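You operate a simulated robot arm through the tools that you are given. There is no shell and no other tool. Be economical: measure what you need, move in short steps, check, and stop when the job is done.

You run a simulated robot arm. Do the job below in one go: nothing can be reset, and whatever is moved stays where it is left.

Task
Put the two slugs from the hood back into their labelled cells.
Fine: the cells are in the red tab drawer; shut it again.

Only the result counts: the job must be done as asked and must still hold three seconds after the hand-in. Knocking over, shifting, dropping, spilling or breaking anything else fails it.

Robot
A 6-joint arm with a two-finger parallel gripper, fixed in place. Base frame: the origin is at the foot of the arm, x ahead of it, y to its left, z up. Units: m, degrees, N and s.
With the tool pointing down near the work surface it reaches from about 0.34 to 0.82 m from the base axis. Its first joint turns from -166.0 to 166.0 degrees. Payload 3.91 kg.
Tool frame: the origin (TCP) lies between the finger pads and is the grasp point; the fingertips stand 0.03 m ahead of it; z points along the fingers, y is the line along which they close. Largest opening 0.11 m; finger width 0.02, thickness 0.01; the body of the gripper, 0.048 by 0.112 m, starts 0.055 m behind the TCP.
Orientation is that of the tool frame in the base frame, as [roll, pitch, yaw] about the fixed x, y, z axes, in that order (R = Rz(yaw) Ry(pitch) Rx(roll)). With the fingers straight down and closing along the base's y, the tool's x points along the base's -x, its y along +y and its z along -z.

Tools
- The arm moves only by the tool step_arm. Its argument "targets" is a list of rows, each a list of 7 numbers: the closure, from 0 (fully open) to 1 (shut), then the shift along the base's x, y, z in m, then the turn, a rotation vector about the base's x, y, z in degrees. In form: [[grip, tx, ty, tz, ax, ay, az], ...]. A call has 1 to 12 rows; each row is the pose to reach, as a shift and turn from the pose commanded when the call began. A row lasts 0.2 s, in which the tool goes at most 0.05 m and 8.6 degrees; a call with a longer step from one row to the next is refused whole, and so is a gripper value outside its range. Where a pose cannot be reached the arm comes as near as it can. A force on the tool above 90 N (or 10 N above the force at the start of the call, whichever is more), or a blocked arm, ends the call early, and 0.2 s more pass. Each finger travels about 0.045 m/s and halts on what it meets, pressing with about 42 N; the grip force reading is that of the motor and also rises with nothing between the fingers. The clock runs only during rows and for 0.2 s after the last one: add rows that repeat a pose to give the fingers time. The reply holds the time, the measured pose of the TCP, the force on the tool along the base axes, the opening and the grip force, in the units named above and with some noise.
- Cameras (640 x 400 px; columns grow to the right, rows downward): "scene" is fixed at [0.2204, 0.6484, 1.4464]; the picture's right is [-0.73, -0.69, 0.00], its down [-0.53, 0.56, -0.64] and it looks along [0.44, -0.47, -0.76] (base axes); focal length 265 px, centre (320, 200). "wrist" rides on the gripper at [-0.036, 0, -0.057] in the tool frame; the picture's right is [0.00, -1.00, 0.00], its down [0.97, 0.00, -0.24] and it looks along [0.24, 0.00, 0.97] (tool axes); focal length 218 px, centre (320, 200). There is no depth. A picture from a camera that has moved, and an enlarged one, comes with that camera's place and axes in the base frame and with its lens.
- grab_frame(camera): a new picture of that camera. It takes no simulated time.
- slide_trunk(by): slides the trunk up (or, below 0, down) by that many m; the arm rides with it, the base frame stays. It gives what a move gives, with no picture.
- enlarge(camera, box): a new picture of the part [left, top, right, bottom] of that camera's present view, enlarged. It takes no simulated time.
- sign_off(): hands the job in; it is judged then, once.

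Work in short steps. Places have to be worked out from the pictures, the camera data and where the tool is seen: move nearer, look again, correct. Check each grasp and each placing, and mend what went wrong. You have 120 turns and 84 pictures in all, those below and enlarged ones among them. Open the gripper and draw the arm clear of the work before you hand the job in, unless the task says otherwise; then end with one line.

The tools are called after "Emit:" as a command line: name --pt "numbers of a row" for each row, then --argument value for the rest, lists and objects as JSON in quotes. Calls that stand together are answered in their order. step_arm: Moves the arm, as the interface text tells. Its arguments: {"type":"object","properties":{"targets":{"type":"array","items":{"type":"array","items":{"type":"number"}}}},"required":["targets"]} The other tools are called the same way: slide_trunk (by) slides the trunk up or down; grab_frame (camera) takes a picture; enlarge (camera, box) takes an enlarged picture of a part of a camera's view; sign_off () hands the job in.

At the start:

```text
time_s: 0.0
ee_pos: [0.4648, 0.2099, 1.1689]
tool_rot: [179.9, 0.0, 180.0]
wrist_force: [-0.1, 0.4, 1.3]
gripper_width: 0.11
finger_force: 0.1
trunk travel left (down, up): [-0.55, 0.06]
```

scene: 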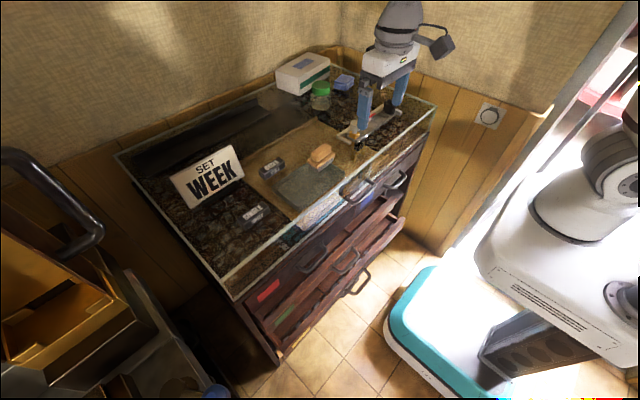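
wrist: 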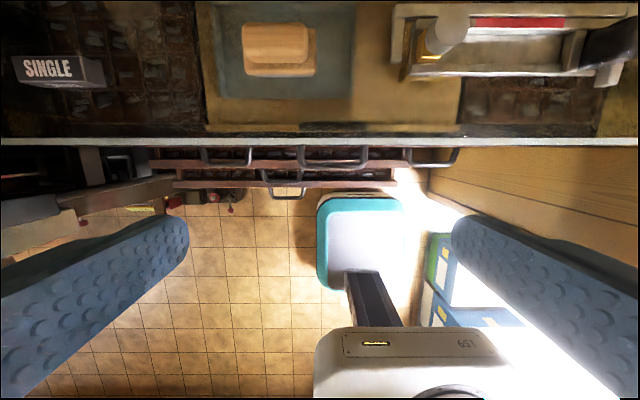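

The scene shows a cabinet with a worktop, several slug-like pieces and drawers with tabs. I'll enlarge the parts to identify them.

Emit:
enlarge --camera "scene" --box '[220, 120, 420, 245]'

Emit:
enlarge --camera "scene" --box '[220, 180, 420, 305]'

Emit:
enlarge --camera "scene" --box '[110, 60, 310, 185]'

Emit:
enlarge --camera "wrist" --box '[0, 0, 320, 200]'

Emit:
enlarge --camera "wrist" --box '[320, 0, 640, 200]'

```text
3.20 times, centred on (320, 182) of scene
camera zoom: at [0.2204, 0.6484, 1.4464], right [-0.73, -0.69, 0.0], down [-0.53, 0.56, -0.64], along [0.44, -0.47, -0.76], focal length 849 px, centre (320, 256)
```

zoom: 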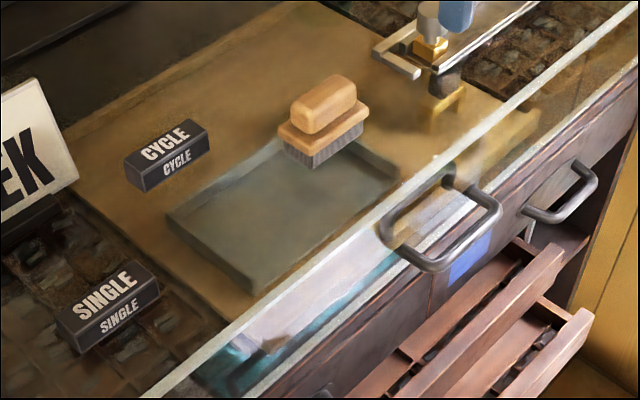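

```text
3.20 times, centred on (320, 242) of scene
camera zoom: at [0.2204, 0.6484, 1.4464], right [-0.73, -0.69, 0.0], down [-0.53, 0.56, -0.64], along [0.44, -0.47, -0.76], focal length 849 px, centre (320, 64)
```

zoom: 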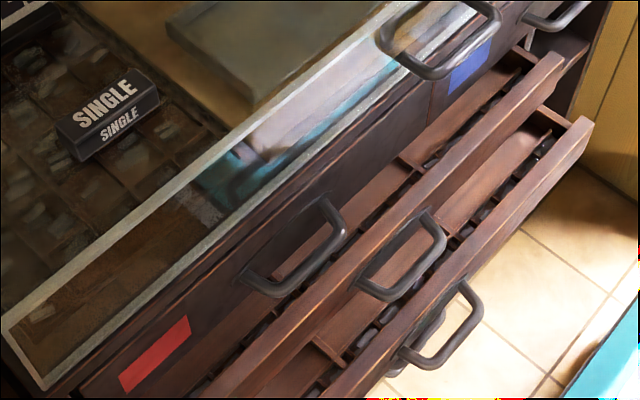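

```text
3.20 times, centred on (210, 122) of scene
camera zoom: at [0.2204, 0.6484, 1.4464], right [-0.73, -0.69, 0.0], down [-0.53, 0.56, -0.64], along [0.44, -0.47, -0.76], focal length 849 px, centre (672, 448)
```

zoom: 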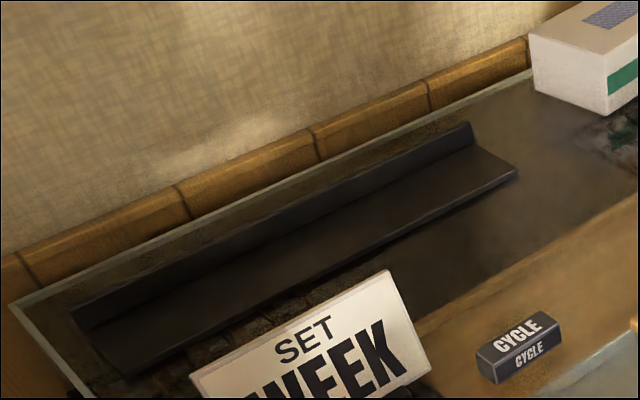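

```text
2.00 times, centred on (160, 100) of wrist
camera zoom: at [0.5015, 0.2094, 1.2245], right [0.0, -1.0, 0.0], down [-0.97, 0.0, 0.24], along [-0.24, 0.0, -0.97], focal length 436 px, centre (640, 400)
```

zoom: 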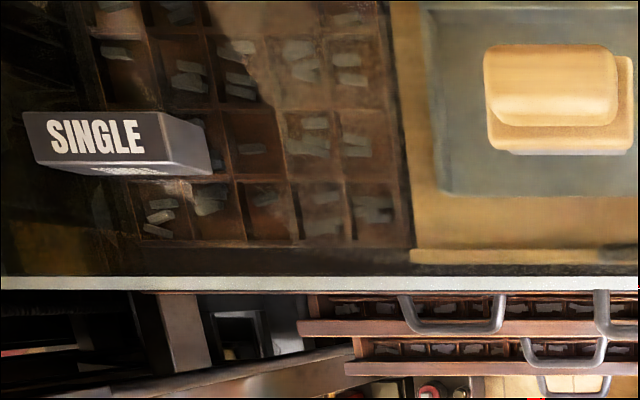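

```text
2.00 times, centred on (480, 100) of wrist
camera zoom: at [0.5015, 0.2094, 1.2245], right [0.0, -1.0, 0.0], down [-0.97, 0.0, 0.24], along [-0.24, 0.0, -0.97], focal length 436 px, centre (0, 400)
```

zoom: 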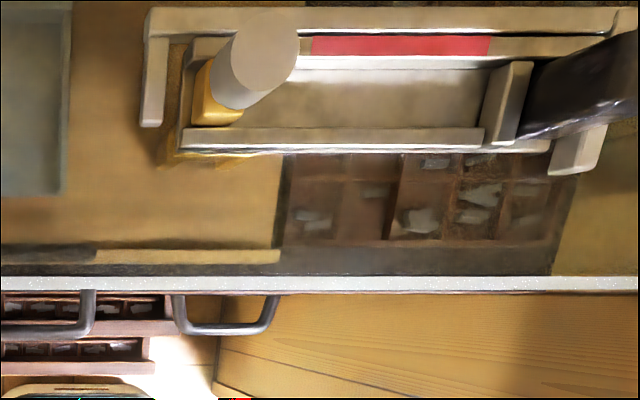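

Triangulating both views, the slugs SINGLE (~0.577, 0.49, 0.97) and CYCLE (~0.67, 0.36, 0.97) lie on the glass hood (top z≈0.95). The drawer fronts are below, at x≈0.5. I'll tilt the camera forward from further back to see the drawers.

Emit:
step_arm --pt "0 -0.02 0.03 0 0 -8 0" --pt "0 -0.05 0.06 0 0 -16 0" --pt "0 -0.08 0.09 -0.01 0 -24 0" --pt "0 -0.11 0.12 -0.03 0 -32 0" --pt "0 -0.13 0.15 -0.05 0 -40 0" --pt "0 -0.14 0.17 -0.07 0 -45 0"

Emit:
grab_frame --camera "wrist"

```text
time_s: 1.4
ee_pos: [0.3247, 0.3812, 1.0971]
tool_rot: [180.0, 45.1, -179.9]
wrist_force: [-0.6, 0.5, -0.3]
gripper_width: 0.1099
finger_force: 0.1
trunk travel left (down, up): [-0.55, 0.06]
```

```text
76 pictures are left
camera wrist: at [0.3098, 0.382, 1.1635], right [0.0, -1.0, 0.0], down [-0.86, 0.0, -0.52], along [0.52, 0.0, -0.86], focal length 218 px, centre (320, 200)
```

wrist: 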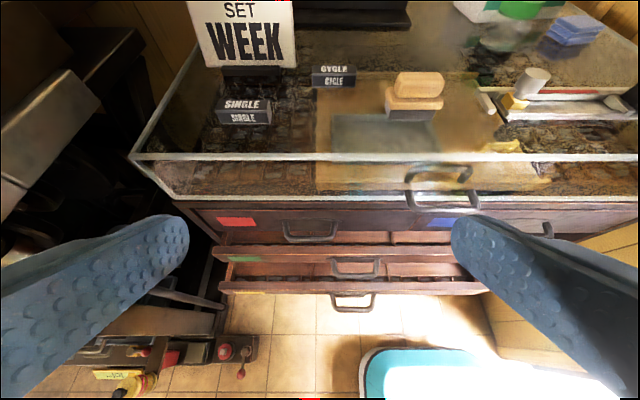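

Emit:
enlarge --camera "wrist" --box '[180, 140, 500, 320]'

Emit:
enlarge --camera "wrist" --box '[180, 0, 400, 137]'

```text
2.00 times, centred on (340, 230) of wrist
camera zoom: at [0.3098, 0.382, 1.1635], right [0.0, -1.0, 0.0], down [-0.86, 0.0, -0.52], along [0.52, 0.0, -0.86], focal length 436 px, centre (280, 140)
```

zoom: 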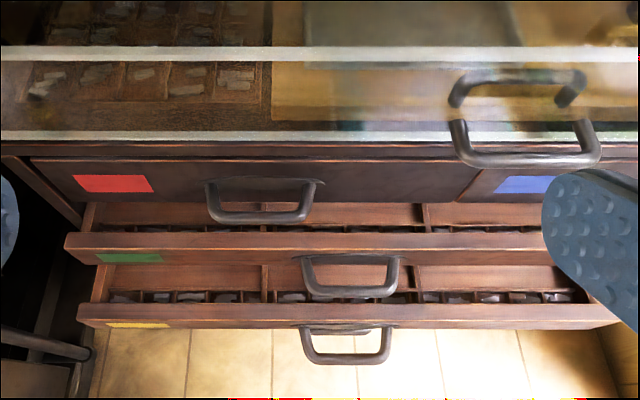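

```text
2.91 times, centred on (290, 68) of wrist
camera zoom: at [0.3098, 0.382, 1.1635], right [0.0, -1.0, 0.0], down [-0.86, 0.0, -0.52], along [0.52, 0.0, -0.86], focal length 635 px, centre (407, 582)
```

zoom: 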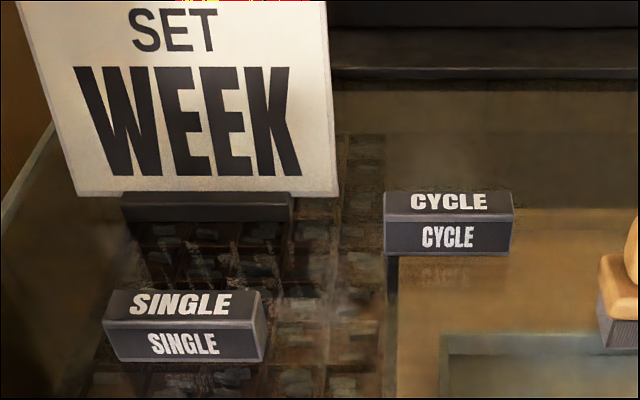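

The red-tab drawer is top left; its handle bar triangulates to about (0.465, 0.40, 0.754). I'll roll the tool 90° about its own axis (45° downward approach) and go to a pre-grasp standoff.

Emit:
step_arm --pt "0.1 0.0 0.002 -0.02 -5.8 0 5.8" --pt "0.2 0.0 0.004 -0.04 -11.6 0 11.6" --pt "0.3 0.0 0.006 -0.06 -17.4 0 17.4" --pt "0.4 0.01 0.008 -0.09 -23.2 0 23.2" --pt "0.5 0.02 0.01 -0.12 -29 0 29" --pt "0.5 0.03 0.012 -0.15 -34.8 0 34.8" --pt "0.5 0.04 0.014 -0.18 -40.6 0 40.6" --pt "0.5 0.05 0.016 -0.21 -46.4 0 46.4" --pt "0.5 0.06 0.018 -0.24 -52.2 0 52.2" --pt "0.5 0.07 0.019 -0.26 -58 0 58" --pt "0.5 0.07 0.019 -0.273 -63.6 0 63.6"

Emit:
grab_frame --camera "wrist"

Emit:
grab_frame --camera "scene"

```text
time_s: 3.8
ee_pos: [0.3955, 0.4, 0.8254]
tool_rot: [-135.0, -0.1, -90.1]
wrist_force: [-0.2, -0.5, -0.3]
gripper_width: 0.0549
finger_force: 0.0
trunk travel left (down, up): [-0.55, 0.06]
```

```text
73 pictures are left
camera wrist: at [0.3551, 0.4342, 0.8652], right [0.71, 0.0, 0.71], down [-0.17, -0.97, 0.17], along [0.69, -0.24, -0.69], focal length 218 px, centre (320, 200)
```

wrist: 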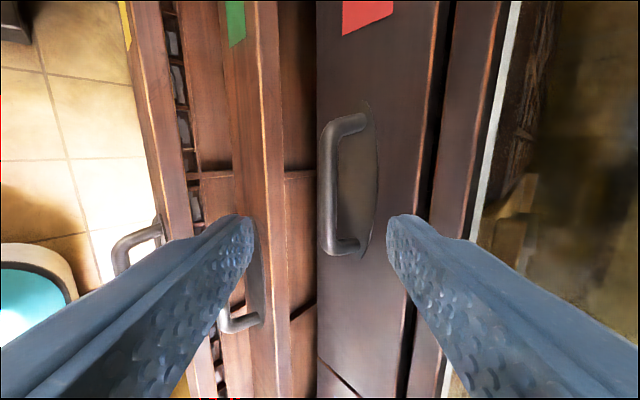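

```text
72 pictures are left
```

scene: 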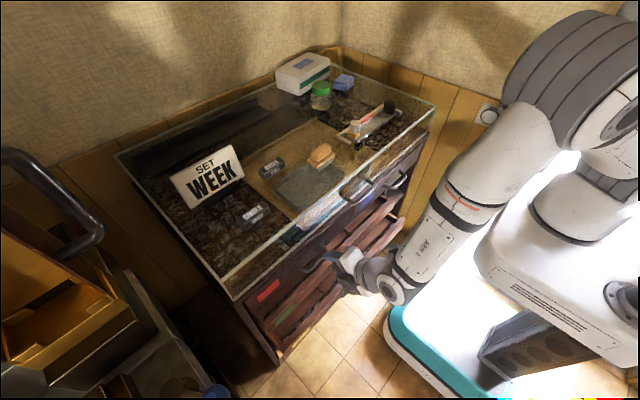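

The handle bar is seen at about (0.469, 0.404, 0.759), nearly on the tool axis. I'll narrow the fingers and advance most of the way.

Emit:
step_arm --pt "0.66 0.01 0.004 -0.008 0 0 0" --pt "0.66 0.03 0.004 -0.026 0 0 0" --pt "0.66 0.048 0.004 -0.043 0 0 0" --pt "0.66 0.048 0.004 -0.043 0 0 0"

Emit:
grab_frame --camera "wrist"

```text
time_s: 4.8
ee_pos: [0.4441, 0.4024, 0.7821]
tool_rot: [-135.0, 0.1, -90.1]
wrist_force: [0.0, -0.4, -0.6]
gripper_width: 0.0373
finger_force: 0.0
trunk travel left (down, up): [-0.55, 0.06]
```

```text
71 pictures are left
camera wrist: at [0.4027, 0.4387, 0.8214], right [0.71, 0.0, 0.71], down [-0.17, -0.97, 0.17], along [0.69, -0.24, -0.69], focal length 218 px, centre (320, 200)
```

wrist: 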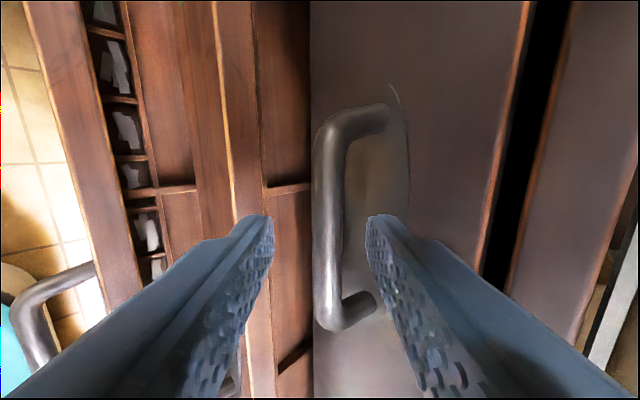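

The fingers straddle the bar well. I advance the remaining bit and close.

Emit:
step_arm --pt "0.66 0.009 0 -0.009 0 0 0" --pt "0.66 0.017 0 -0.016 0 0 0" --pt "0.8 0.017 0 -0.016 0 0 0" --pt "1 0.017 0 -0.016 0 0 0" --pt "1 0.017 0 -0.016 0 0 0" --pt "1 0.017 0 -0.016 0 0 0"

Emit:
grab_frame --camera "wrist"

```text
time_s: 6.2
ee_pos: [0.4611, 0.4013, 0.7677]
tool_rot: [-135.0, 0.0, -90.0]
wrist_force: [1.4, 0.5, 7.8]
gripper_width: 0.013
finger_force: 45.2
trunk travel left (down, up): [-0.55, 0.06]
```

```text
70 pictures are left
camera wrist: at [0.42, 0.4387, 0.8069], right [0.71, 0.0, 0.71], down [-0.17, -0.97, 0.17], along [0.69, -0.24, -0.69], focal length 218 px, centre (320, 200)
```

wrist: 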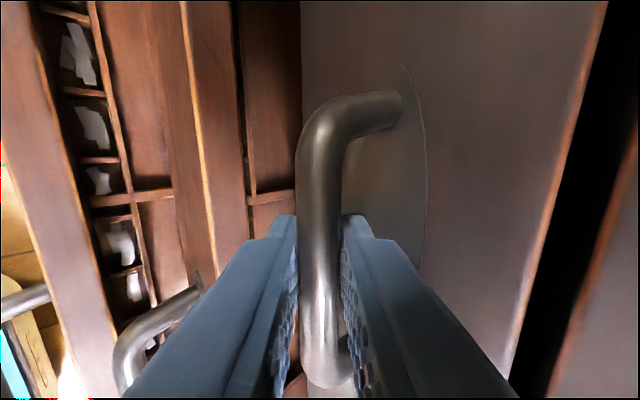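

Handle gripped (13 mm). Now a gentle straight pull toward -x.

Emit:
step_arm --pt "1 -0.01 0 0 0 0 0" --pt "1 -0.025 0 0 0 0 0" --pt "1 -0.04 0 0 0 0 0" --pt "1 -0.055 0 0 0 0 0" --pt "1 -0.07 0 0 0 0 0" --pt "1 -0.085 0 0 0 0 0"

Emit:
grab_frame --camera "scene"

```text
time_s: 7.6
ee_pos: [0.3756, 0.4019, 0.7666]
tool_rot: [-134.9, 0.1, -90.0]
wrist_force: [-0.9, 0.3, 26.2]
gripper_width: 0.0129
finger_force: 44.5
trunk travel left (down, up): [-0.55, 0.06]
```

```text
69 pictures are left
```

scene: 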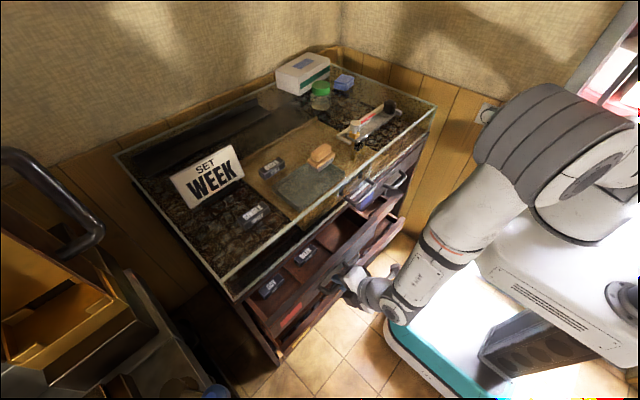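

The drawer slides with it; there is some vertical load so I'll raise slightly while pulling further.

Emit:
step_arm --pt "1 -0.01 0 0.002 0 0 0" --pt "1 -0.025 0 0.002 0 0 0" --pt "1 -0.04 0 0.002 0 0 0" --pt "1 -0.055 0 0.002 0 0 0" --pt "1 -0.07 0 0.002 0 0 0"

Emit:
grab_frame --camera "scene"

Emit:
enlarge --camera "scene" --box '[220, 180, 420, 305]'

```text
time_s: 8.8
ee_pos: [0.3047, 0.4027, 0.7668]
tool_rot: [-135.0, 0.0, -90.0]
wrist_force: [-1.5, 8.6, 6.4]
gripper_width: 0.0125
finger_force: 45.0
trunk travel left (down, up): [-0.55, 0.06]
```

```text
68 pictures are left
```

scene: 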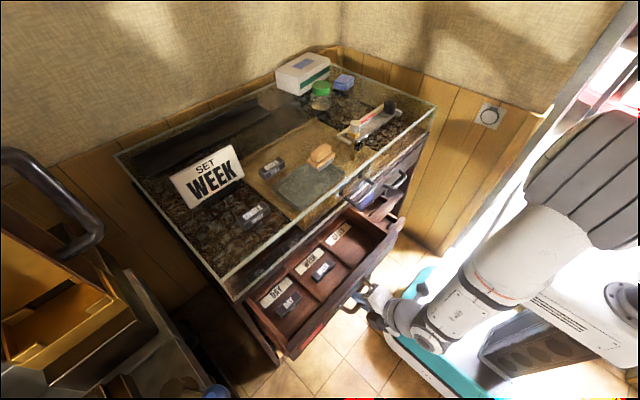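

```text
3.20 times, centred on (320, 242) of scene
camera zoom: at [0.2204, 0.6484, 1.4464], right [-0.73, -0.69, 0.0], down [-0.53, 0.56, -0.64], along [0.44, -0.47, -0.76], focal length 849 px, centre (320, 64)
```

zoom: 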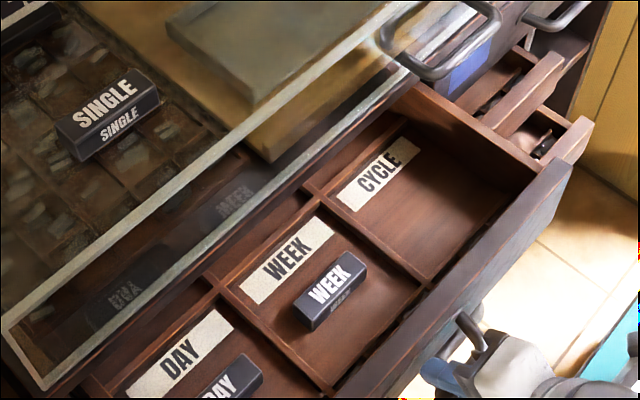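

Cells DAY (full), WEEK (full), CYCLE (empty) are visible; SINGLE isn't yet, perhaps further back. I'll pull further.

Emit:
step_arm --pt "1 -0.01 0 0.001 0 0 0" --pt "1 -0.025 0 0.001 0 0 0" --pt "1 -0.04 0 0.001 0 0 0" --pt "1 -0.055 0 0.001 0 0 0"

Emit:
enlarge --camera "scene" --box '[220, 180, 420, 305]'

```text
time_s: 9.8
ee_pos: [0.2495, 0.403, 0.7679]
tool_rot: [-135.1, -0.1, -90.0]
wrist_force: [-3.4, 9.0, -8.1]
gripper_width: 0.0127
finger_force: 45.3
trunk travel left (down, up): [-0.55, 0.06]
```

```text
3.20 times, centred on (320, 242) of scene
camera zoom: at [0.2204, 0.6484, 1.4464], right [-0.73, -0.69, 0.0], down [-0.53, 0.56, -0.64], along [0.44, -0.47, -0.76], focal length 849 px, centre (320, 64)
```

zoom: 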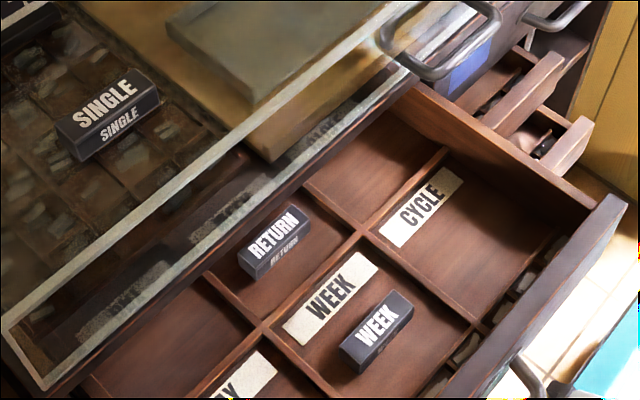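

A second row appears (RETURN slug plus two empty cells). I continue pulling to reveal labels.

Emit:
step_arm --pt "1 -0.01 0 -0.001 0 0 0" --pt "1 -0.025 0 -0.001 0 0 0" --pt "1 -0.04 0 -0.001 0 0 0" --pt "1 -0.055 0 -0.001 0 0 0"

Emit:
grab_frame --camera "scene"

Emit:
enlarge --camera "scene" --box '[220, 180, 420, 305]'

```text
time_s: 10.8
ee_pos: [0.1957, 0.4025, 0.7675]
tool_rot: [-135.0, 0.0, -89.9]
wrist_force: [-2.6, 7.3, 0.1]
gripper_width: 0.0128
finger_force: 45.6
trunk travel left (down, up): [-0.55, 0.06]
```

```text
65 pictures are left
```

scene: 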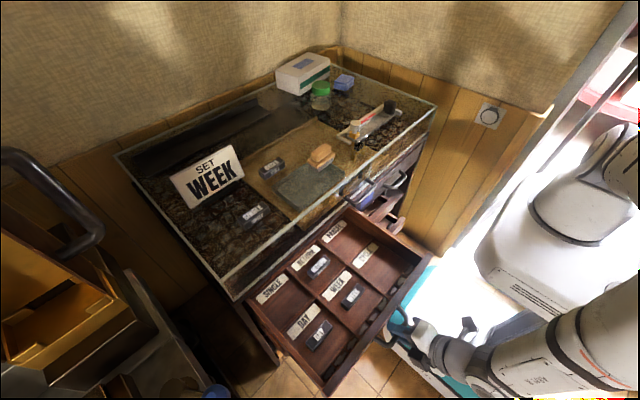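

```text
3.20 times, centred on (320, 242) of scene
camera zoom: at [0.2204, 0.6484, 1.4464], right [-0.73, -0.69, 0.0], down [-0.53, 0.56, -0.64], along [0.44, -0.47, -0.76], focal length 849 px, centre (320, 64)
```

zoom: 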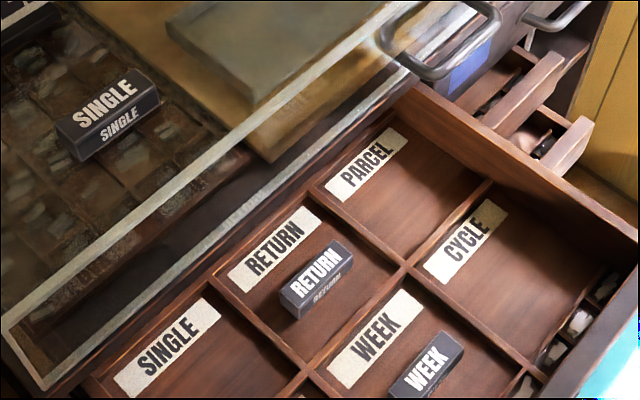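

All labels are readable: SINGLE is the back-left cell, CYCLE the front-right (PARCEL is the empty back-right one). I release the handle and back off along the approach.

Emit:
step_arm --pt "0.66 0 0 0 0 0 0" --pt "0.66 0 0 0 0 0 0" --pt "0.66 -0.015 0 0.015 0 0 0" --pt "0.66 -0.035 0 0.035 0 0 0" --pt "0.5 -0.05 0 0.055 0 0 0" --pt "0.5 -0.05 0 0.1 0 0 0" --pt "0.5 -0.04 0 0.15 0 0 0" --pt "0.4 -0.02 0 0.2 0 0 0" --pt "0.4 0.0 0.0 0.25 0 0 0"

Emit:
grab_frame --camera "wrist"

Emit:
enlarge --camera "scene" --box '[220, 200, 460, 400]'

```text
refused: row 7 steps farther than a row can; nothing moved
```

```text
63 pictures are left
camera wrist: at [0.155, 0.4387, 0.8069], right [0.71, 0.0, 0.71], down [-0.17, -0.97, 0.17], along [0.69, -0.24, -0.69], focal length 218 px, centre (320, 200)
```

wrist: 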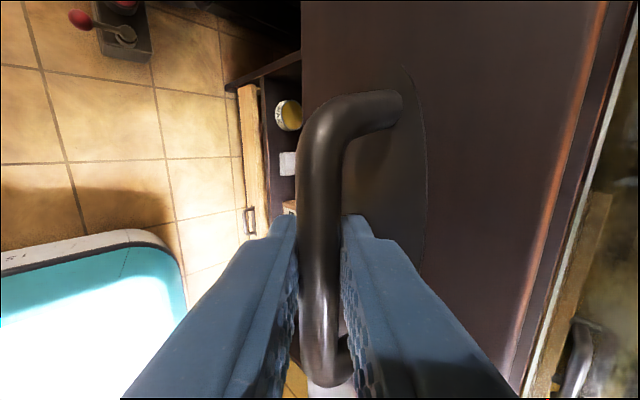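

```text
2.00 times, centred on (340, 300) of scene
camera zoom: at [0.2204, 0.6484, 1.4464], right [-0.73, -0.69, 0.0], down [-0.53, 0.56, -0.64], along [0.44, -0.47, -0.76], focal length 531 px, centre (280, 0)
```

zoom: 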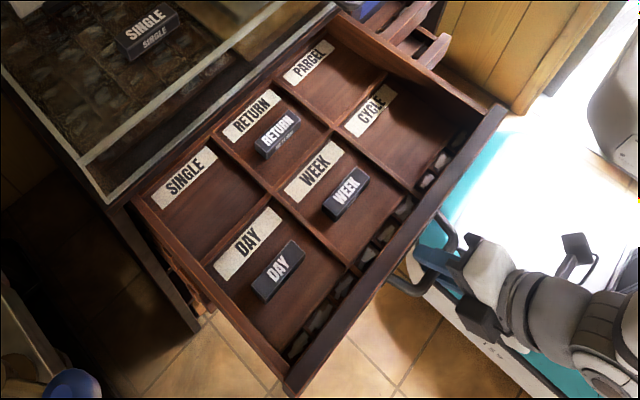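

The step was too long; I redo it with smaller steps.

Emit:
step_arm --pt "0.66 0 0 0 0 0 0" --pt "0.66 0 0 0 0 0 0" --pt "0.66 -0.015 0 0.015 0 0 0" --pt "0.66 -0.035 0 0.035 0 0 0" --pt "0.5 -0.05 0 0.055 0 0 0" --pt "0.5 -0.05 0 0.1 0 0 0" --pt "0.5 -0.04 0 0.14 0 0 0" --pt "0.4 -0.02 0 0.18 0 0 0" --pt "0.4 0.0 0.0 0.22 0 0 0" --pt "0.4 0.02 0.0 0.26 0 0 0"

Emit:
grab_frame --camera "wrist"

```text
time_s: 13.0
ee_pos: [0.2167, 0.4005, 1.03]
tool_rot: [-135.0, 0.1, -90.1]
wrist_force: [-0.3, -0.5, 0.4]
gripper_width: 0.0663
finger_force: 0.0
trunk travel left (down, up): [-0.55, 0.06]
```

```text
61 pictures are left
camera wrist: at [0.1767, 0.438, 1.0702], right [0.71, 0.0, 0.71], down [-0.17, -0.97, 0.17], along [0.69, -0.24, -0.69], focal length 218 px, centre (320, 200)
```

wrist: 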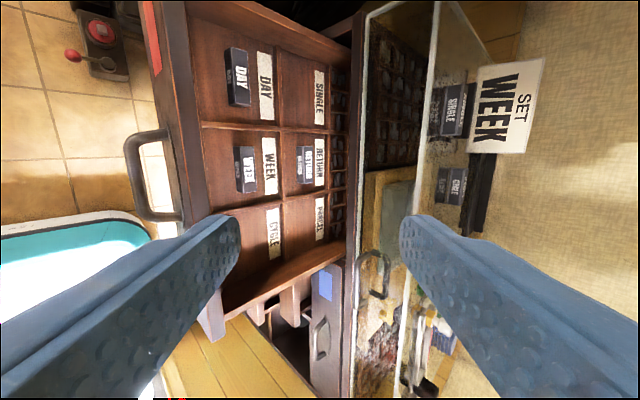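

Clear view. Now I turn vertical and move above SINGLE at a safe height.

Emit:
step_arm --pt "0.4 0.02 0.01 0.03 0 5 0" --pt "0.4 0.06 0.02 0.05 0 10 0" --pt "0.4 0.1 0.03 0.07 0 15 0" --pt "0.4 0.14 0.04 0.07 0 20 0" --pt "0.4 0.18 0.05 0.07 0 25 0" --pt "0.4 0.22 0.06 0.07 0 30 0" --pt "0.4 0.26 0.07 0.07 0 35 0" --pt "0.4 0.305 0.08 0.07 0 40 0" --pt "0.4 0.345 0.085 0.07 0 45 0" --pt "0.4 0.345 0.085 0.07 0 45 0"

Emit:
grab_frame --camera "wrist"

```text
time_s: 15.2
ee_pos: [0.5602, 0.4878, 1.0978]
tool_rot: [179.9, -0.1, -89.9]
wrist_force: [0.1, -0.5, -0.7]
gripper_width: 0.0662
finger_force: 0.1
trunk travel left (down, up): [-0.55, 0.06]
```

```text
60 pictures are left
camera wrist: at [0.5612, 0.5229, 1.1546], right [1.0, 0.0, 0.0], down [0.0, -0.97, 0.24], along [0.0, -0.24, -0.97], focal length 218 px, centre (320, 200)
```

wrist: 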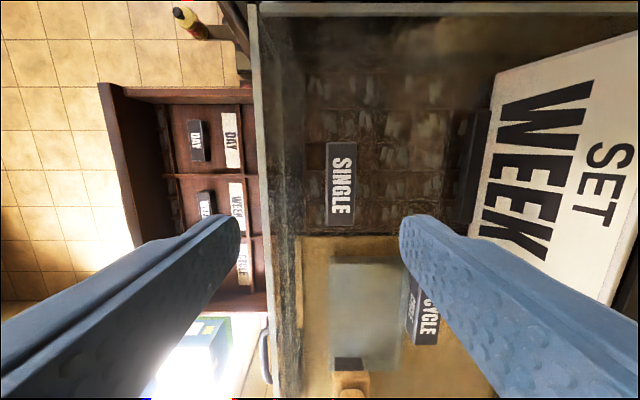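

SINGLE's top centre works out at about (0.578, 0.490, 0.974). I descend over it in two stages.

Emit:
step_arm --pt "0.45 0.018 0.002 -0.03 0 0 0" --pt "0.5 0.018 0.002 -0.06 0 0 0" --pt "0.5 0.018 0.002 -0.09 0 0 0" --pt "0.5 0.018 0.002 -0.098 0 0 0"

Emit:
grab_frame --camera "wrist"

Emit:
enlarge --camera "scene" --box '[170, 130, 330, 230]'

```text
time_s: 16.2
ee_pos: [0.5803, 0.4884, 0.9997]
tool_rot: [-180.0, 0.0, -90.0]
wrist_force: [-0.5, 0.0, 0.9]
gripper_width: 0.055
finger_force: 0.1
trunk travel left (down, up): [-0.55, 0.06]
```

```text
59 pictures are left
camera wrist: at [0.5795, 0.524, 1.0569], right [1.0, 0.0, 0.0], down [0.0, -0.97, 0.24], along [0.0, -0.24, -0.97], focal length 218 px, centre (320, 200)
```

wrist: 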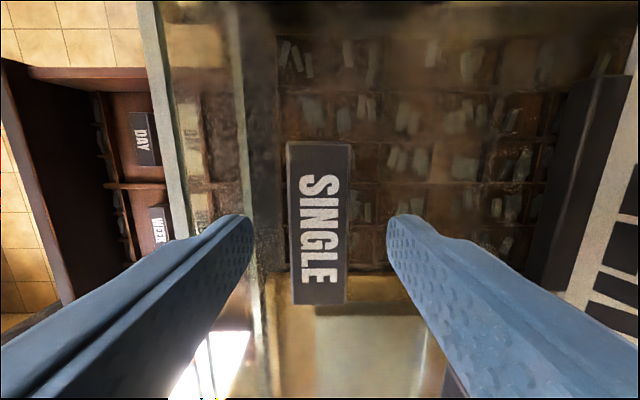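

```text
4.00 times, centred on (250, 180) of scene
camera zoom: at [0.2204, 0.6484, 1.4464], right [-0.73, -0.69, 0.0], down [-0.53, 0.56, -0.64], along [0.44, -0.47, -0.76], focal length 1061 px, centre (600, 280)
```

zoom: 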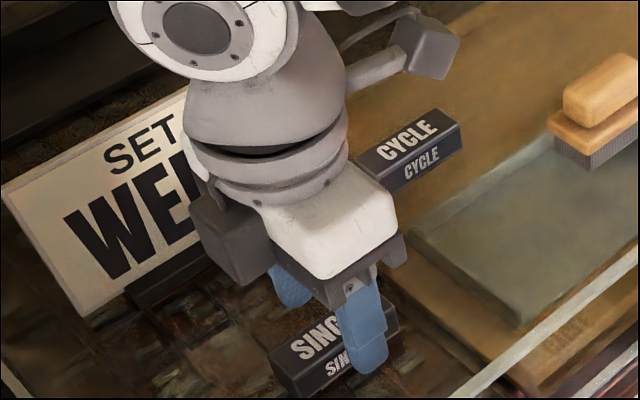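

x is aligned; y needs +5 mm. I descend slowly, then close.

Emit:
step_arm --pt "0.5 0.0 0.005 -0.005 0 0 0" --pt "0.5 0.0 0.005 -0.009 0 0 0" --pt "0.5 0.0 0.005 -0.012 0 0 0"

Emit:
enlarge --camera "scene" --box '[220, 190, 300, 240]'

Emit:
grab_frame --camera "wrist"

```text
time_s: 17.0
ee_pos: [0.5782, 0.4935, 0.9881]
tool_rot: [179.9, 0.0, -90.0]
wrist_force: [-0.8, 0.4, -0.9]
gripper_width: 0.0552
finger_force: 0.1
trunk travel left (down, up): [-0.55, 0.06]
```

```text
8.00 times, centred on (260, 215) of scene
camera zoom: at [0.2204, 0.6484, 1.4464], right [-0.73, -0.69, 0.0], down [-0.53, 0.56, -0.64], along [0.44, -0.47, -0.76], focal length 2122 px, centre (800, 80)
```

zoom: 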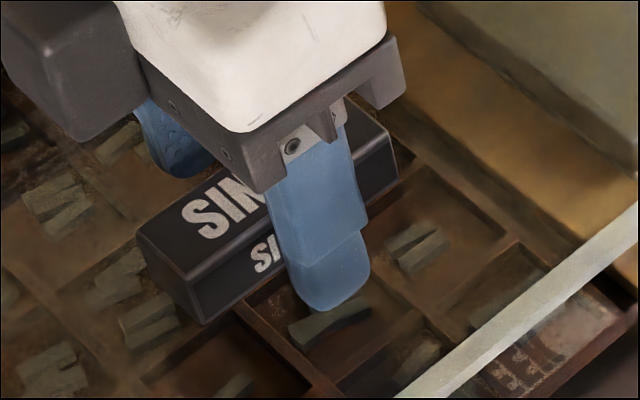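

```text
56 pictures are left
camera wrist: at [0.5782, 0.5301, 1.044], right [1.0, 0.0, 0.0], down [0.0, -0.97, 0.24], along [0.0, -0.24, -0.97], focal length 218 px, centre (320, 200)
```

wrist: 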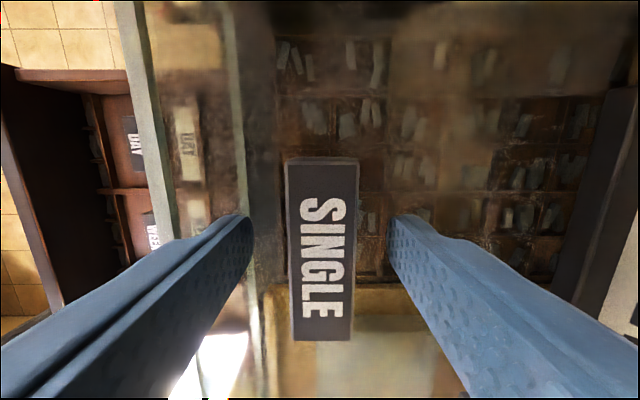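

Aligned. Closing on SINGLE.

Emit:
step_arm --pt "0.6 0 0.001 -0.002 0 0 0" --pt "0.75 0 0.001 -0.002 0 0 0" --pt "0.9 0 0.001 -0.002 0 0 0" --pt "1 0 0.001 -0.002 0 0 0" --pt "1 0 0.001 -0.002 0 0 0" --pt "1 0 0.001 -0.002 0 0 0"

```text
time_s: 18.4
ee_pos: [0.5781, 0.496, 0.9863]
tool_rot: [-180.0, 0.0, -90.1]
wrist_force: [-0.8, 0.2, -0.4]
gripper_width: 0.0244
finger_force: 41.6
trunk travel left (down, up): [-0.55, 0.06]
```

SINGLE is held (24 mm). I lift and carry it above the back-left cell, then look.

Emit:
step_arm --pt "1 0 0 0.02 0 0 0" --pt "1 0 0 0.06 0 0 0" --pt "1 -0.03 0.01 0.08 0 0 0" --pt "1 -0.07 0.02 0.08 0 0 0" --pt "1 -0.11 0.035 0.08 0 0 0" --pt "1 -0.145 0.039 0.06 0 0 0" --pt "1 -0.145 0.039 0.02 0 0 0" --pt "1 -0.145 0.039 -0.02 0 0 0" --pt "1 -0.145 0.039 -0.02 0 0 0"

Emit:
grab_frame --camera "wrist"

Emit:
enlarge --camera "scene" --box '[200, 180, 400, 305]'

```text
time_s: 20.4
ee_pos: [0.4327, 0.5355, 0.965]
tool_rot: [180.0, 0.0, -90.1]
wrist_force: [-1.5, 0.4, -3.8]
gripper_width: 0.0244
finger_force: 41.9
trunk travel left (down, up): [-0.55, 0.06]
```

```text
55 pictures are left
camera wrist: at [0.4325, 0.5716, 1.0214], right [1.0, 0.0, 0.0], down [0.0, -0.97, 0.24], along [0.0, -0.24, -0.97], focal length 218 px, centre (320, 200)
```

wrist: 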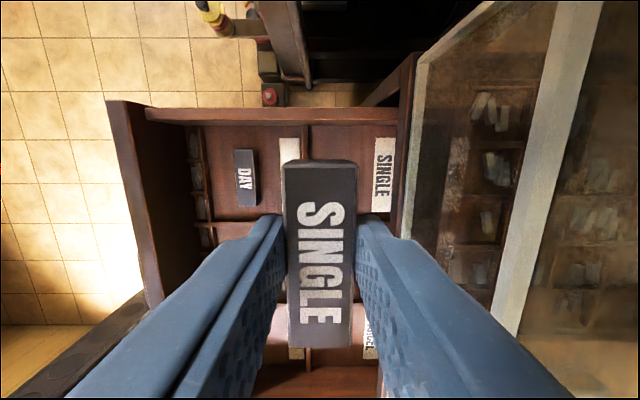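

```text
3.20 times, centred on (300, 242) of scene
camera zoom: at [0.2204, 0.6484, 1.4464], right [-0.73, -0.69, 0.0], down [-0.53, 0.56, -0.64], along [0.44, -0.47, -0.76], focal length 849 px, centre (384, 64)
```

zoom: 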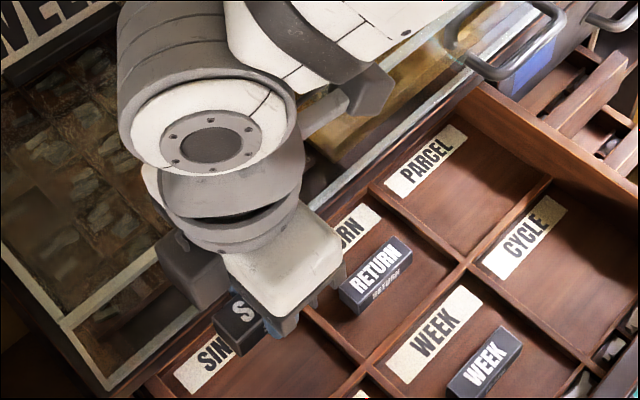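

Hood front edge is at x≈0.50, so the gripper body would be close. I'll tilt 12° so the body leans back from it, aim slug centre ≈(0.452, 0.533), and descend to z≈0.80 first.

Emit:
step_arm --pt "1 0.0 0 0 0 -6 0" --pt "1 0.01 -0.002 -0.01 0 -12 0" --pt "1 0.014 -0.002 -0.04 0 -12 0" --pt "1 0.014 -0.002 -0.08 0 -12 0" --pt "1 0.014 -0.002 -0.12 0 -12 0" --pt "1 0.014 -0.002 -0.15 0 -12 0" --pt "1 0.014 -0.002 -0.165 0 -12 0"

Emit:
grab_frame --camera "wrist"

Emit:
enlarge --camera "scene" --box '[200, 220, 360, 320]'

```text
time_s: 22.0
ee_pos: [0.4479, 0.5315, 0.8024]
tool_rot: [-167.9, 0.0, -90.1]
wrist_force: [0.3, -0.7, -4.5]
gripper_width: 0.0246
finger_force: 42.5
trunk travel left (down, up): [-0.55, 0.06]
```

```text
53 pictures are left
camera wrist: at [0.4363, 0.5678, 0.8559], right [0.98, 0.0, 0.21], down [-0.05, -0.97, 0.23], along [0.2, -0.24, -0.95], focal length 218 px, centre (320, 200)
```

wrist: 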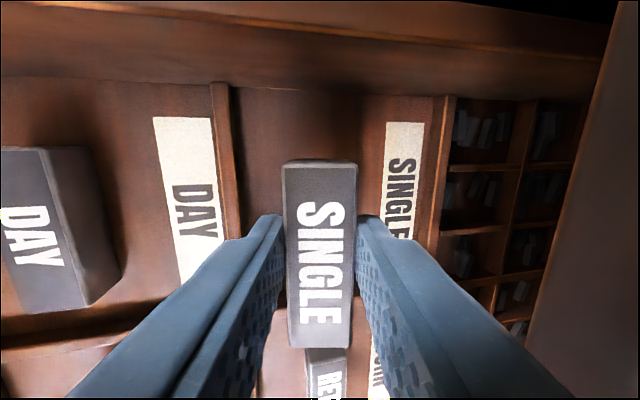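

```text
4.00 times, centred on (280, 270) of scene
camera zoom: at [0.2204, 0.6484, 1.4464], right [-0.73, -0.69, 0.0], down [-0.53, 0.56, -0.64], along [0.44, -0.47, -0.76], focal length 1061 px, centre (480, -80)
```

zoom: 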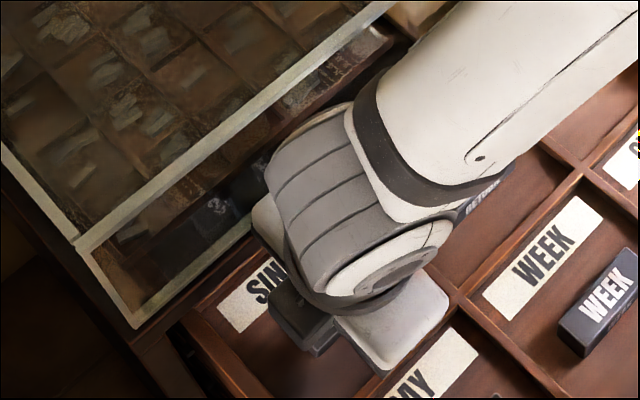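

Alignment looks good: the cell spans roughly x 0.42–0.50 before the label, y 0.485–0.595. I lower in small steps until contact.

Emit:
step_arm --pt "1 0 0 -0.012 0 0 0" --pt "1 0 0 -0.022 0 0 0" --pt "1 0 0 -0.028 0 0 0" --pt "1 0 0 -0.031 0 0 0" --pt "1 0 0 -0.034 0 0 0"

Emit:
grab_frame --camera "wrist"

```text
time_s: 23.2
ee_pos: [0.4468, 0.5336, 0.7668]
tool_rot: [-168.1, -0.1, -90.1]
wrist_force: [-0.3, -0.2, -3.5]
gripper_width: 0.0245
finger_force: 42.2
trunk travel left (down, up): [-0.55, 0.06]
```

```text
51 pictures are left
camera wrist: at [0.4359, 0.5681, 0.8221], right [0.98, 0.0, 0.21], down [-0.05, -0.97, 0.23], along [0.2, -0.24, -0.95], focal length 218 px, centre (320, 200)
```

wrist: 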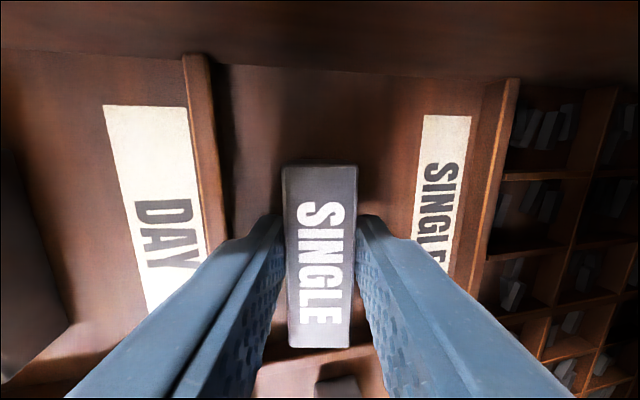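

No contact yet; continuing slowly.

Emit:
step_arm --pt "1 0 0.002 -0.003 0 0 0" --pt "1 0 0.002 -0.006 0 0 0" --pt "1 0 0.002 -0.009 0 0 0" --pt "1 0 0.002 -0.012 0 0 0"

```text
time_s: 24.2
ee_pos: [0.4481, 0.5347, 0.7619]
tool_rot: [-167.5, 0.5, -90.2]
wrist_force: [2.2, -3.9, 47.5]
gripper_width: 0.0246
finger_force: 42.1
trunk travel left (down, up): [-0.55, 0.06]
```

Contact with the floor at z≈0.762. I relieve the load, release gently, and retreat along the tool axis.

Emit:
step_arm --pt "1 0 0 0.004 0 0 0" --pt "1 0 0 0.004 0 0 0"

```text
time_s: 24.8
ee_pos: [0.4468, 0.5346, 0.761]
tool_rot: [-167.9, 0.3, -90.1]
wrist_force: [1.7, 3.0, 31.7]
gripper_width: 0.0248
finger_force: 42.2
trunk travel left (down, up): [-0.55, 0.06]
```

Emit:
step_arm --pt "1 0 0 0.003 0 0 0" --pt "0.7 0 0 0.003 0 0 0" --pt "0.66 0 0 0.003 0 0 0" --pt "0.66 0 0 0.003 0 0 0" --pt "0.66 -0.003 0 0.015 0 0 0" --pt "0.66 -0.008 0 0.04 0 0 0" --pt "0.66 -0.016 0 0.08 0 0 0"

Emit:
grab_frame --camera "wrist"

```text
time_s: 26.4
ee_pos: [0.4306, 0.534, 0.8378]
tool_rot: [-167.9, -0.1, -90.1]
wrist_force: [0.8, -0.5, 0.4]
gripper_width: 0.0373
finger_force: 0.0
trunk travel left (down, up): [-0.55, 0.06]
```

```text
50 pictures are left
camera wrist: at [0.4187, 0.5695, 0.8943], right [0.98, 0.0, 0.21], down [-0.05, -0.97, 0.24], along [0.2, -0.24, -0.95], focal length 218 px, centre (320, 200)
```

wrist: 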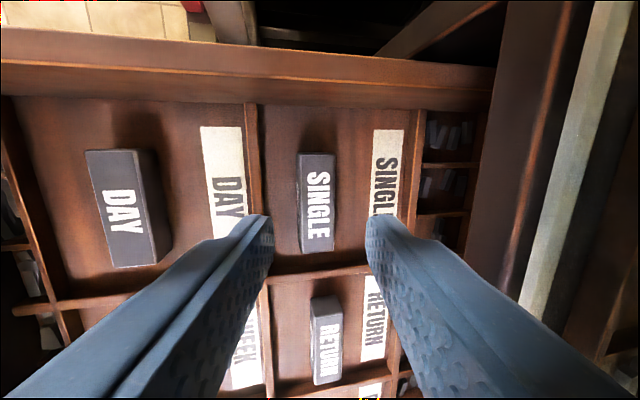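

SINGLE sits in its cell like its neighbour. Now I rise and go above CYCLE (~0.665, 0.36), returning to vertical.

Emit:
step_arm --pt "0.5 -0.01 0 0.04 0 0 0" --pt "0.5 -0.01 0 0.085 0 0 0" --pt "0.5 -0.01 0 0.13 0 0 0" --pt "0.5 -0.01 0 0.175 0 0 0" --pt "0.5 -0.01 0 0.22 0 0 0" --pt "0.5 0.01 -0.02 0.255 0 3 0" --pt "0.5 0.04 -0.05 0.26 0 6 0" --pt "0.5 0.075 -0.08 0.26 0 9 0" --pt "0.5 0.11 -0.11 0.26 0 12 0" --pt "0.5 0.145 -0.14 0.26 0 12 0" --pt "0.5 0.185 -0.165 0.26 0 12 0" --pt "0.5 0.215 -0.165 0.26 0 12 0"

Emit:
grab_frame --camera "wrist"

Emit:
enlarge --camera "scene" --box '[160, 110, 360, 235]'

```text
time_s: 29.0
ee_pos: [0.6481, 0.3676, 1.0974]
tool_rot: [179.9, 0.0, -90.1]
wrist_force: [0.6, -0.5, -0.3]
gripper_width: 0.0549
finger_force: 0.0
trunk travel left (down, up): [-0.55, 0.06]
```

```text
49 pictures are left
camera wrist: at [0.6482, 0.4038, 1.1536], right [1.0, 0.0, 0.0], down [0.0, -0.97, 0.24], along [0.0, -0.24, -0.97], focal length 218 px, centre (320, 200)
```

wrist: 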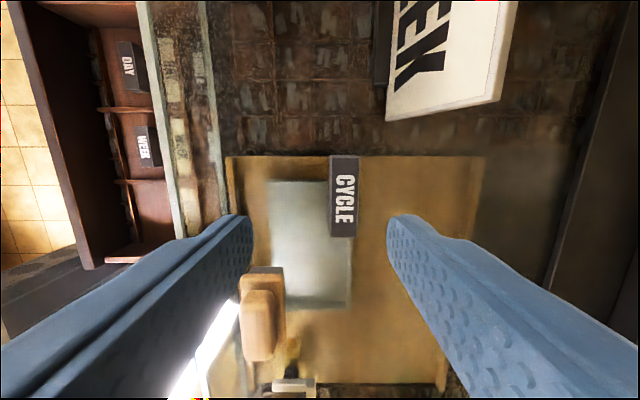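

```text
3.20 times, centred on (260, 172) of scene
camera zoom: at [0.2204, 0.6484, 1.4464], right [-0.73, -0.69, 0.0], down [-0.53, 0.56, -0.64], along [0.44, -0.47, -0.76], focal length 849 px, centre (512, 288)
```

zoom: 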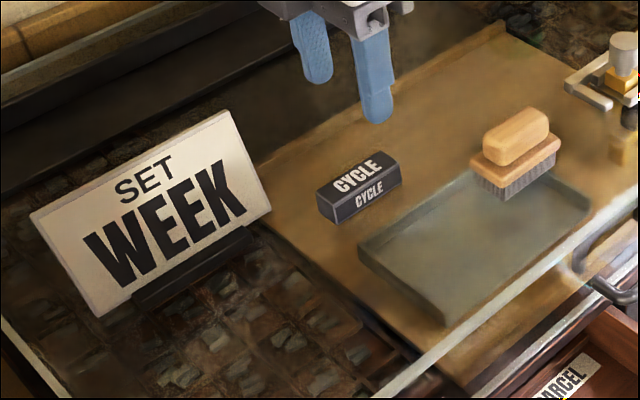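

CYCLE is at about (0.669, 0.363). The sign leans away and clears the camera. I descend to the same grasp height, pausing for a look.

Emit:
step_arm --pt "0.5 0.021 -0.005 -0.03 0 0 0" --pt "0.5 0.021 -0.005 -0.06 0 0 0" --pt "0.5 0.021 -0.005 -0.085 0 0 0" --pt "0.5 0.021 -0.005 -0.1 0 0 0"

Emit:
grab_frame --camera "wrist"

```text
time_s: 30.0
ee_pos: [0.6686, 0.3642, 0.9963]
tool_rot: [-179.9, 0.0, -90.0]
wrist_force: [0.6, 1.3, 0.0]
gripper_width: 0.055
finger_force: 0.1
trunk travel left (down, up): [-0.55, 0.06]
```

```text
47 pictures are left
camera wrist: at [0.6682, 0.3999, 1.0542], right [1.0, 0.0, 0.0], down [0.0, -0.97, 0.24], along [0.0, -0.24, -0.97], focal length 218 px, centre (320, 200)
```

wrist: 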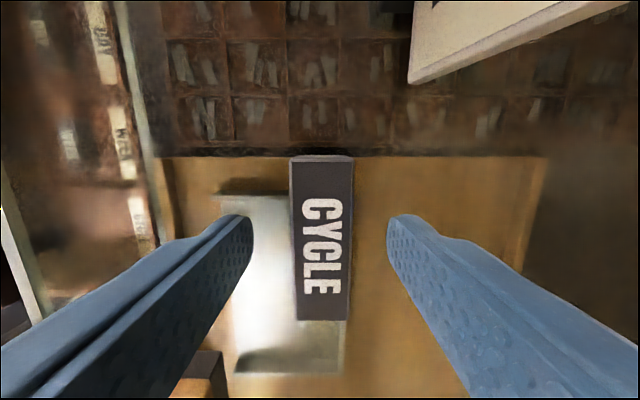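

Centred. Final descent and close.

Emit:
step_arm --pt "0.5 0 0.001 -0.006 0 0 0" --pt "0.5 0 0.001 -0.01 0 0 0" --pt "0.65 0 0.001 -0.01 0 0 0" --pt "0.8 0 0.001 -0.01 0 0 0" --pt "1 0 0.001 -0.01 0 0 0" --pt "1 0 0.001 -0.01 0 0 0" --pt "1 0 0.001 -0.01 0 0 0"

```text
time_s: 31.6
ee_pos: [0.668, 0.3651, 0.9896]
tool_rot: [180.0, 0.0, -90.1]
wrist_force: [-0.1, 0.3, -0.4]
gripper_width: 0.0246
finger_force: 41.8
trunk travel left (down, up): [-0.55, 0.06]
```

CYCLE is held. Lift and carry to above the front-right cell (~0.337, 0.272).

Emit:
step_arm --pt "1 0 0 0.02 0 0 0" --pt "1 0 0 0.06 0 0 0" --pt "1 -0.02 0 0.09 0 0 0" --pt "1 -0.065 0 0.09 0 0 0" --pt "1 -0.11 -0.005 0.09 0 0 0" --pt "1 -0.155 -0.01 0.09 0 0 0" --pt "1 -0.2 -0.025 0.09 0 0 0" --pt "1 -0.245 -0.045 0.09 0 0 0" --pt "1 -0.285 -0.065 0.09 0 0 0" --pt "1 -0.32 -0.085 0.075 0 0 0" --pt "1 -0.331 -0.093 0.04 0 0 0" --pt "1 -0.331 -0.093 0.0 0 0 0"

Emit:
grab_frame --camera "wrist"

Emit:
enlarge --camera "scene" --box '[200, 180, 440, 330]'

```text
time_s: 34.2
ee_pos: [0.3384, 0.2723, 0.9851]
tool_rot: [179.9, -0.1, -90.0]
wrist_force: [0.6, 1.2, -3.7]
gripper_width: 0.0246
finger_force: 41.7
trunk travel left (down, up): [-0.55, 0.06]
```

```text
46 pictures are left
camera wrist: at [0.3377, 0.3077, 1.0423], right [1.0, 0.0, 0.0], down [0.0, -0.97, 0.24], along [0.0, -0.24, -0.97], focal length 218 px, centre (320, 200)
```

wrist: 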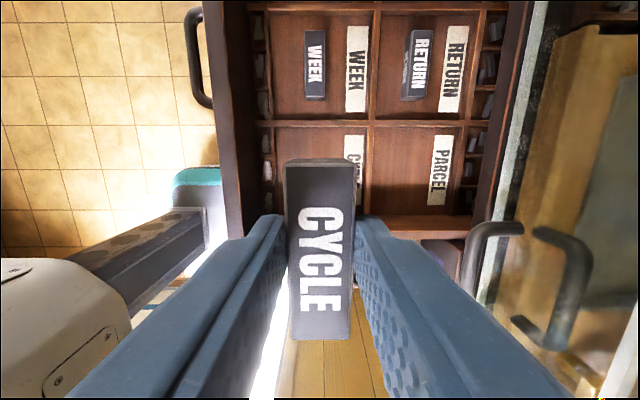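

```text
2.67 times, centred on (320, 255) of scene
camera zoom: at [0.2204, 0.6484, 1.4464], right [-0.73, -0.69, 0.0], down [-0.53, 0.56, -0.64], along [0.44, -0.47, -0.76], focal length 708 px, centre (320, 53)
```

zoom: 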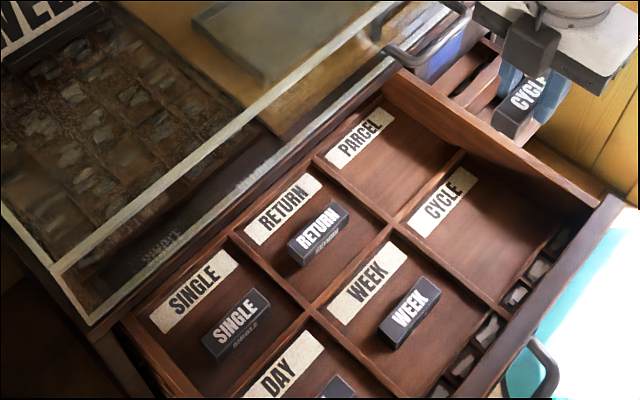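

Position agrees with the CYCLE cell (centre y≈0.273; aim x≈0.333). Lowering.

Emit:
step_arm --pt "1 -0.005 0 -0.045 0 0 0" --pt "1 -0.005 0 -0.09 0 0 0" --pt "1 -0.005 0 -0.135 0 0 0" --pt "1 -0.005 0 -0.165 0 0 0" --pt "1 -0.005 0 -0.185 0 0 0"

Emit:
grab_frame --camera "wrist"

```text
time_s: 35.4
ee_pos: [0.3334, 0.2711, 0.8048]
tool_rot: [179.9, -0.1, -90.2]
wrist_force: [0.8, -0.2, -3.6]
gripper_width: 0.0246
finger_force: 41.9
trunk travel left (down, up): [-0.55, 0.06]
```

```text
44 pictures are left
camera wrist: at [0.3322, 0.307, 0.8605], right [1.0, 0.0, 0.0], down [0.0, -0.97, 0.24], along [0.0, -0.24, -0.97], focal length 218 px, centre (320, 200)
```

wrist: 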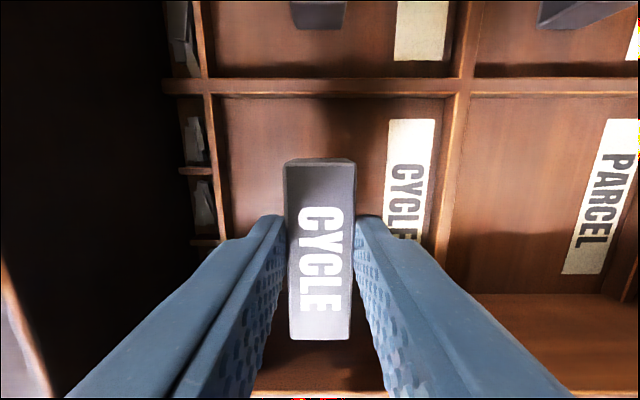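

Well inside the CYCLE cell. Lowering slowly to contact.

Emit:
step_arm --pt "1 0 0.004 -0.015 0 0 0" --pt "1 0 0.004 -0.028 0 0 0" --pt "1 0 0.004 -0.033 0 0 0" --pt "1 0 0.004 -0.036 0 0 0" --pt "1 0 0.004 -0.039 0 0 0" --pt "1 0 0.004 -0.042 0 0 0"

```text
time_s: 36.8
ee_pos: [0.3321, 0.2759, 0.7644]
tool_rot: [-179.8, 0.2, -90.1]
wrist_force: [0.4, -0.5, 36.1]
gripper_width: 0.0247
finger_force: 42.1
trunk travel left (down, up): [-0.55, 0.06]
```

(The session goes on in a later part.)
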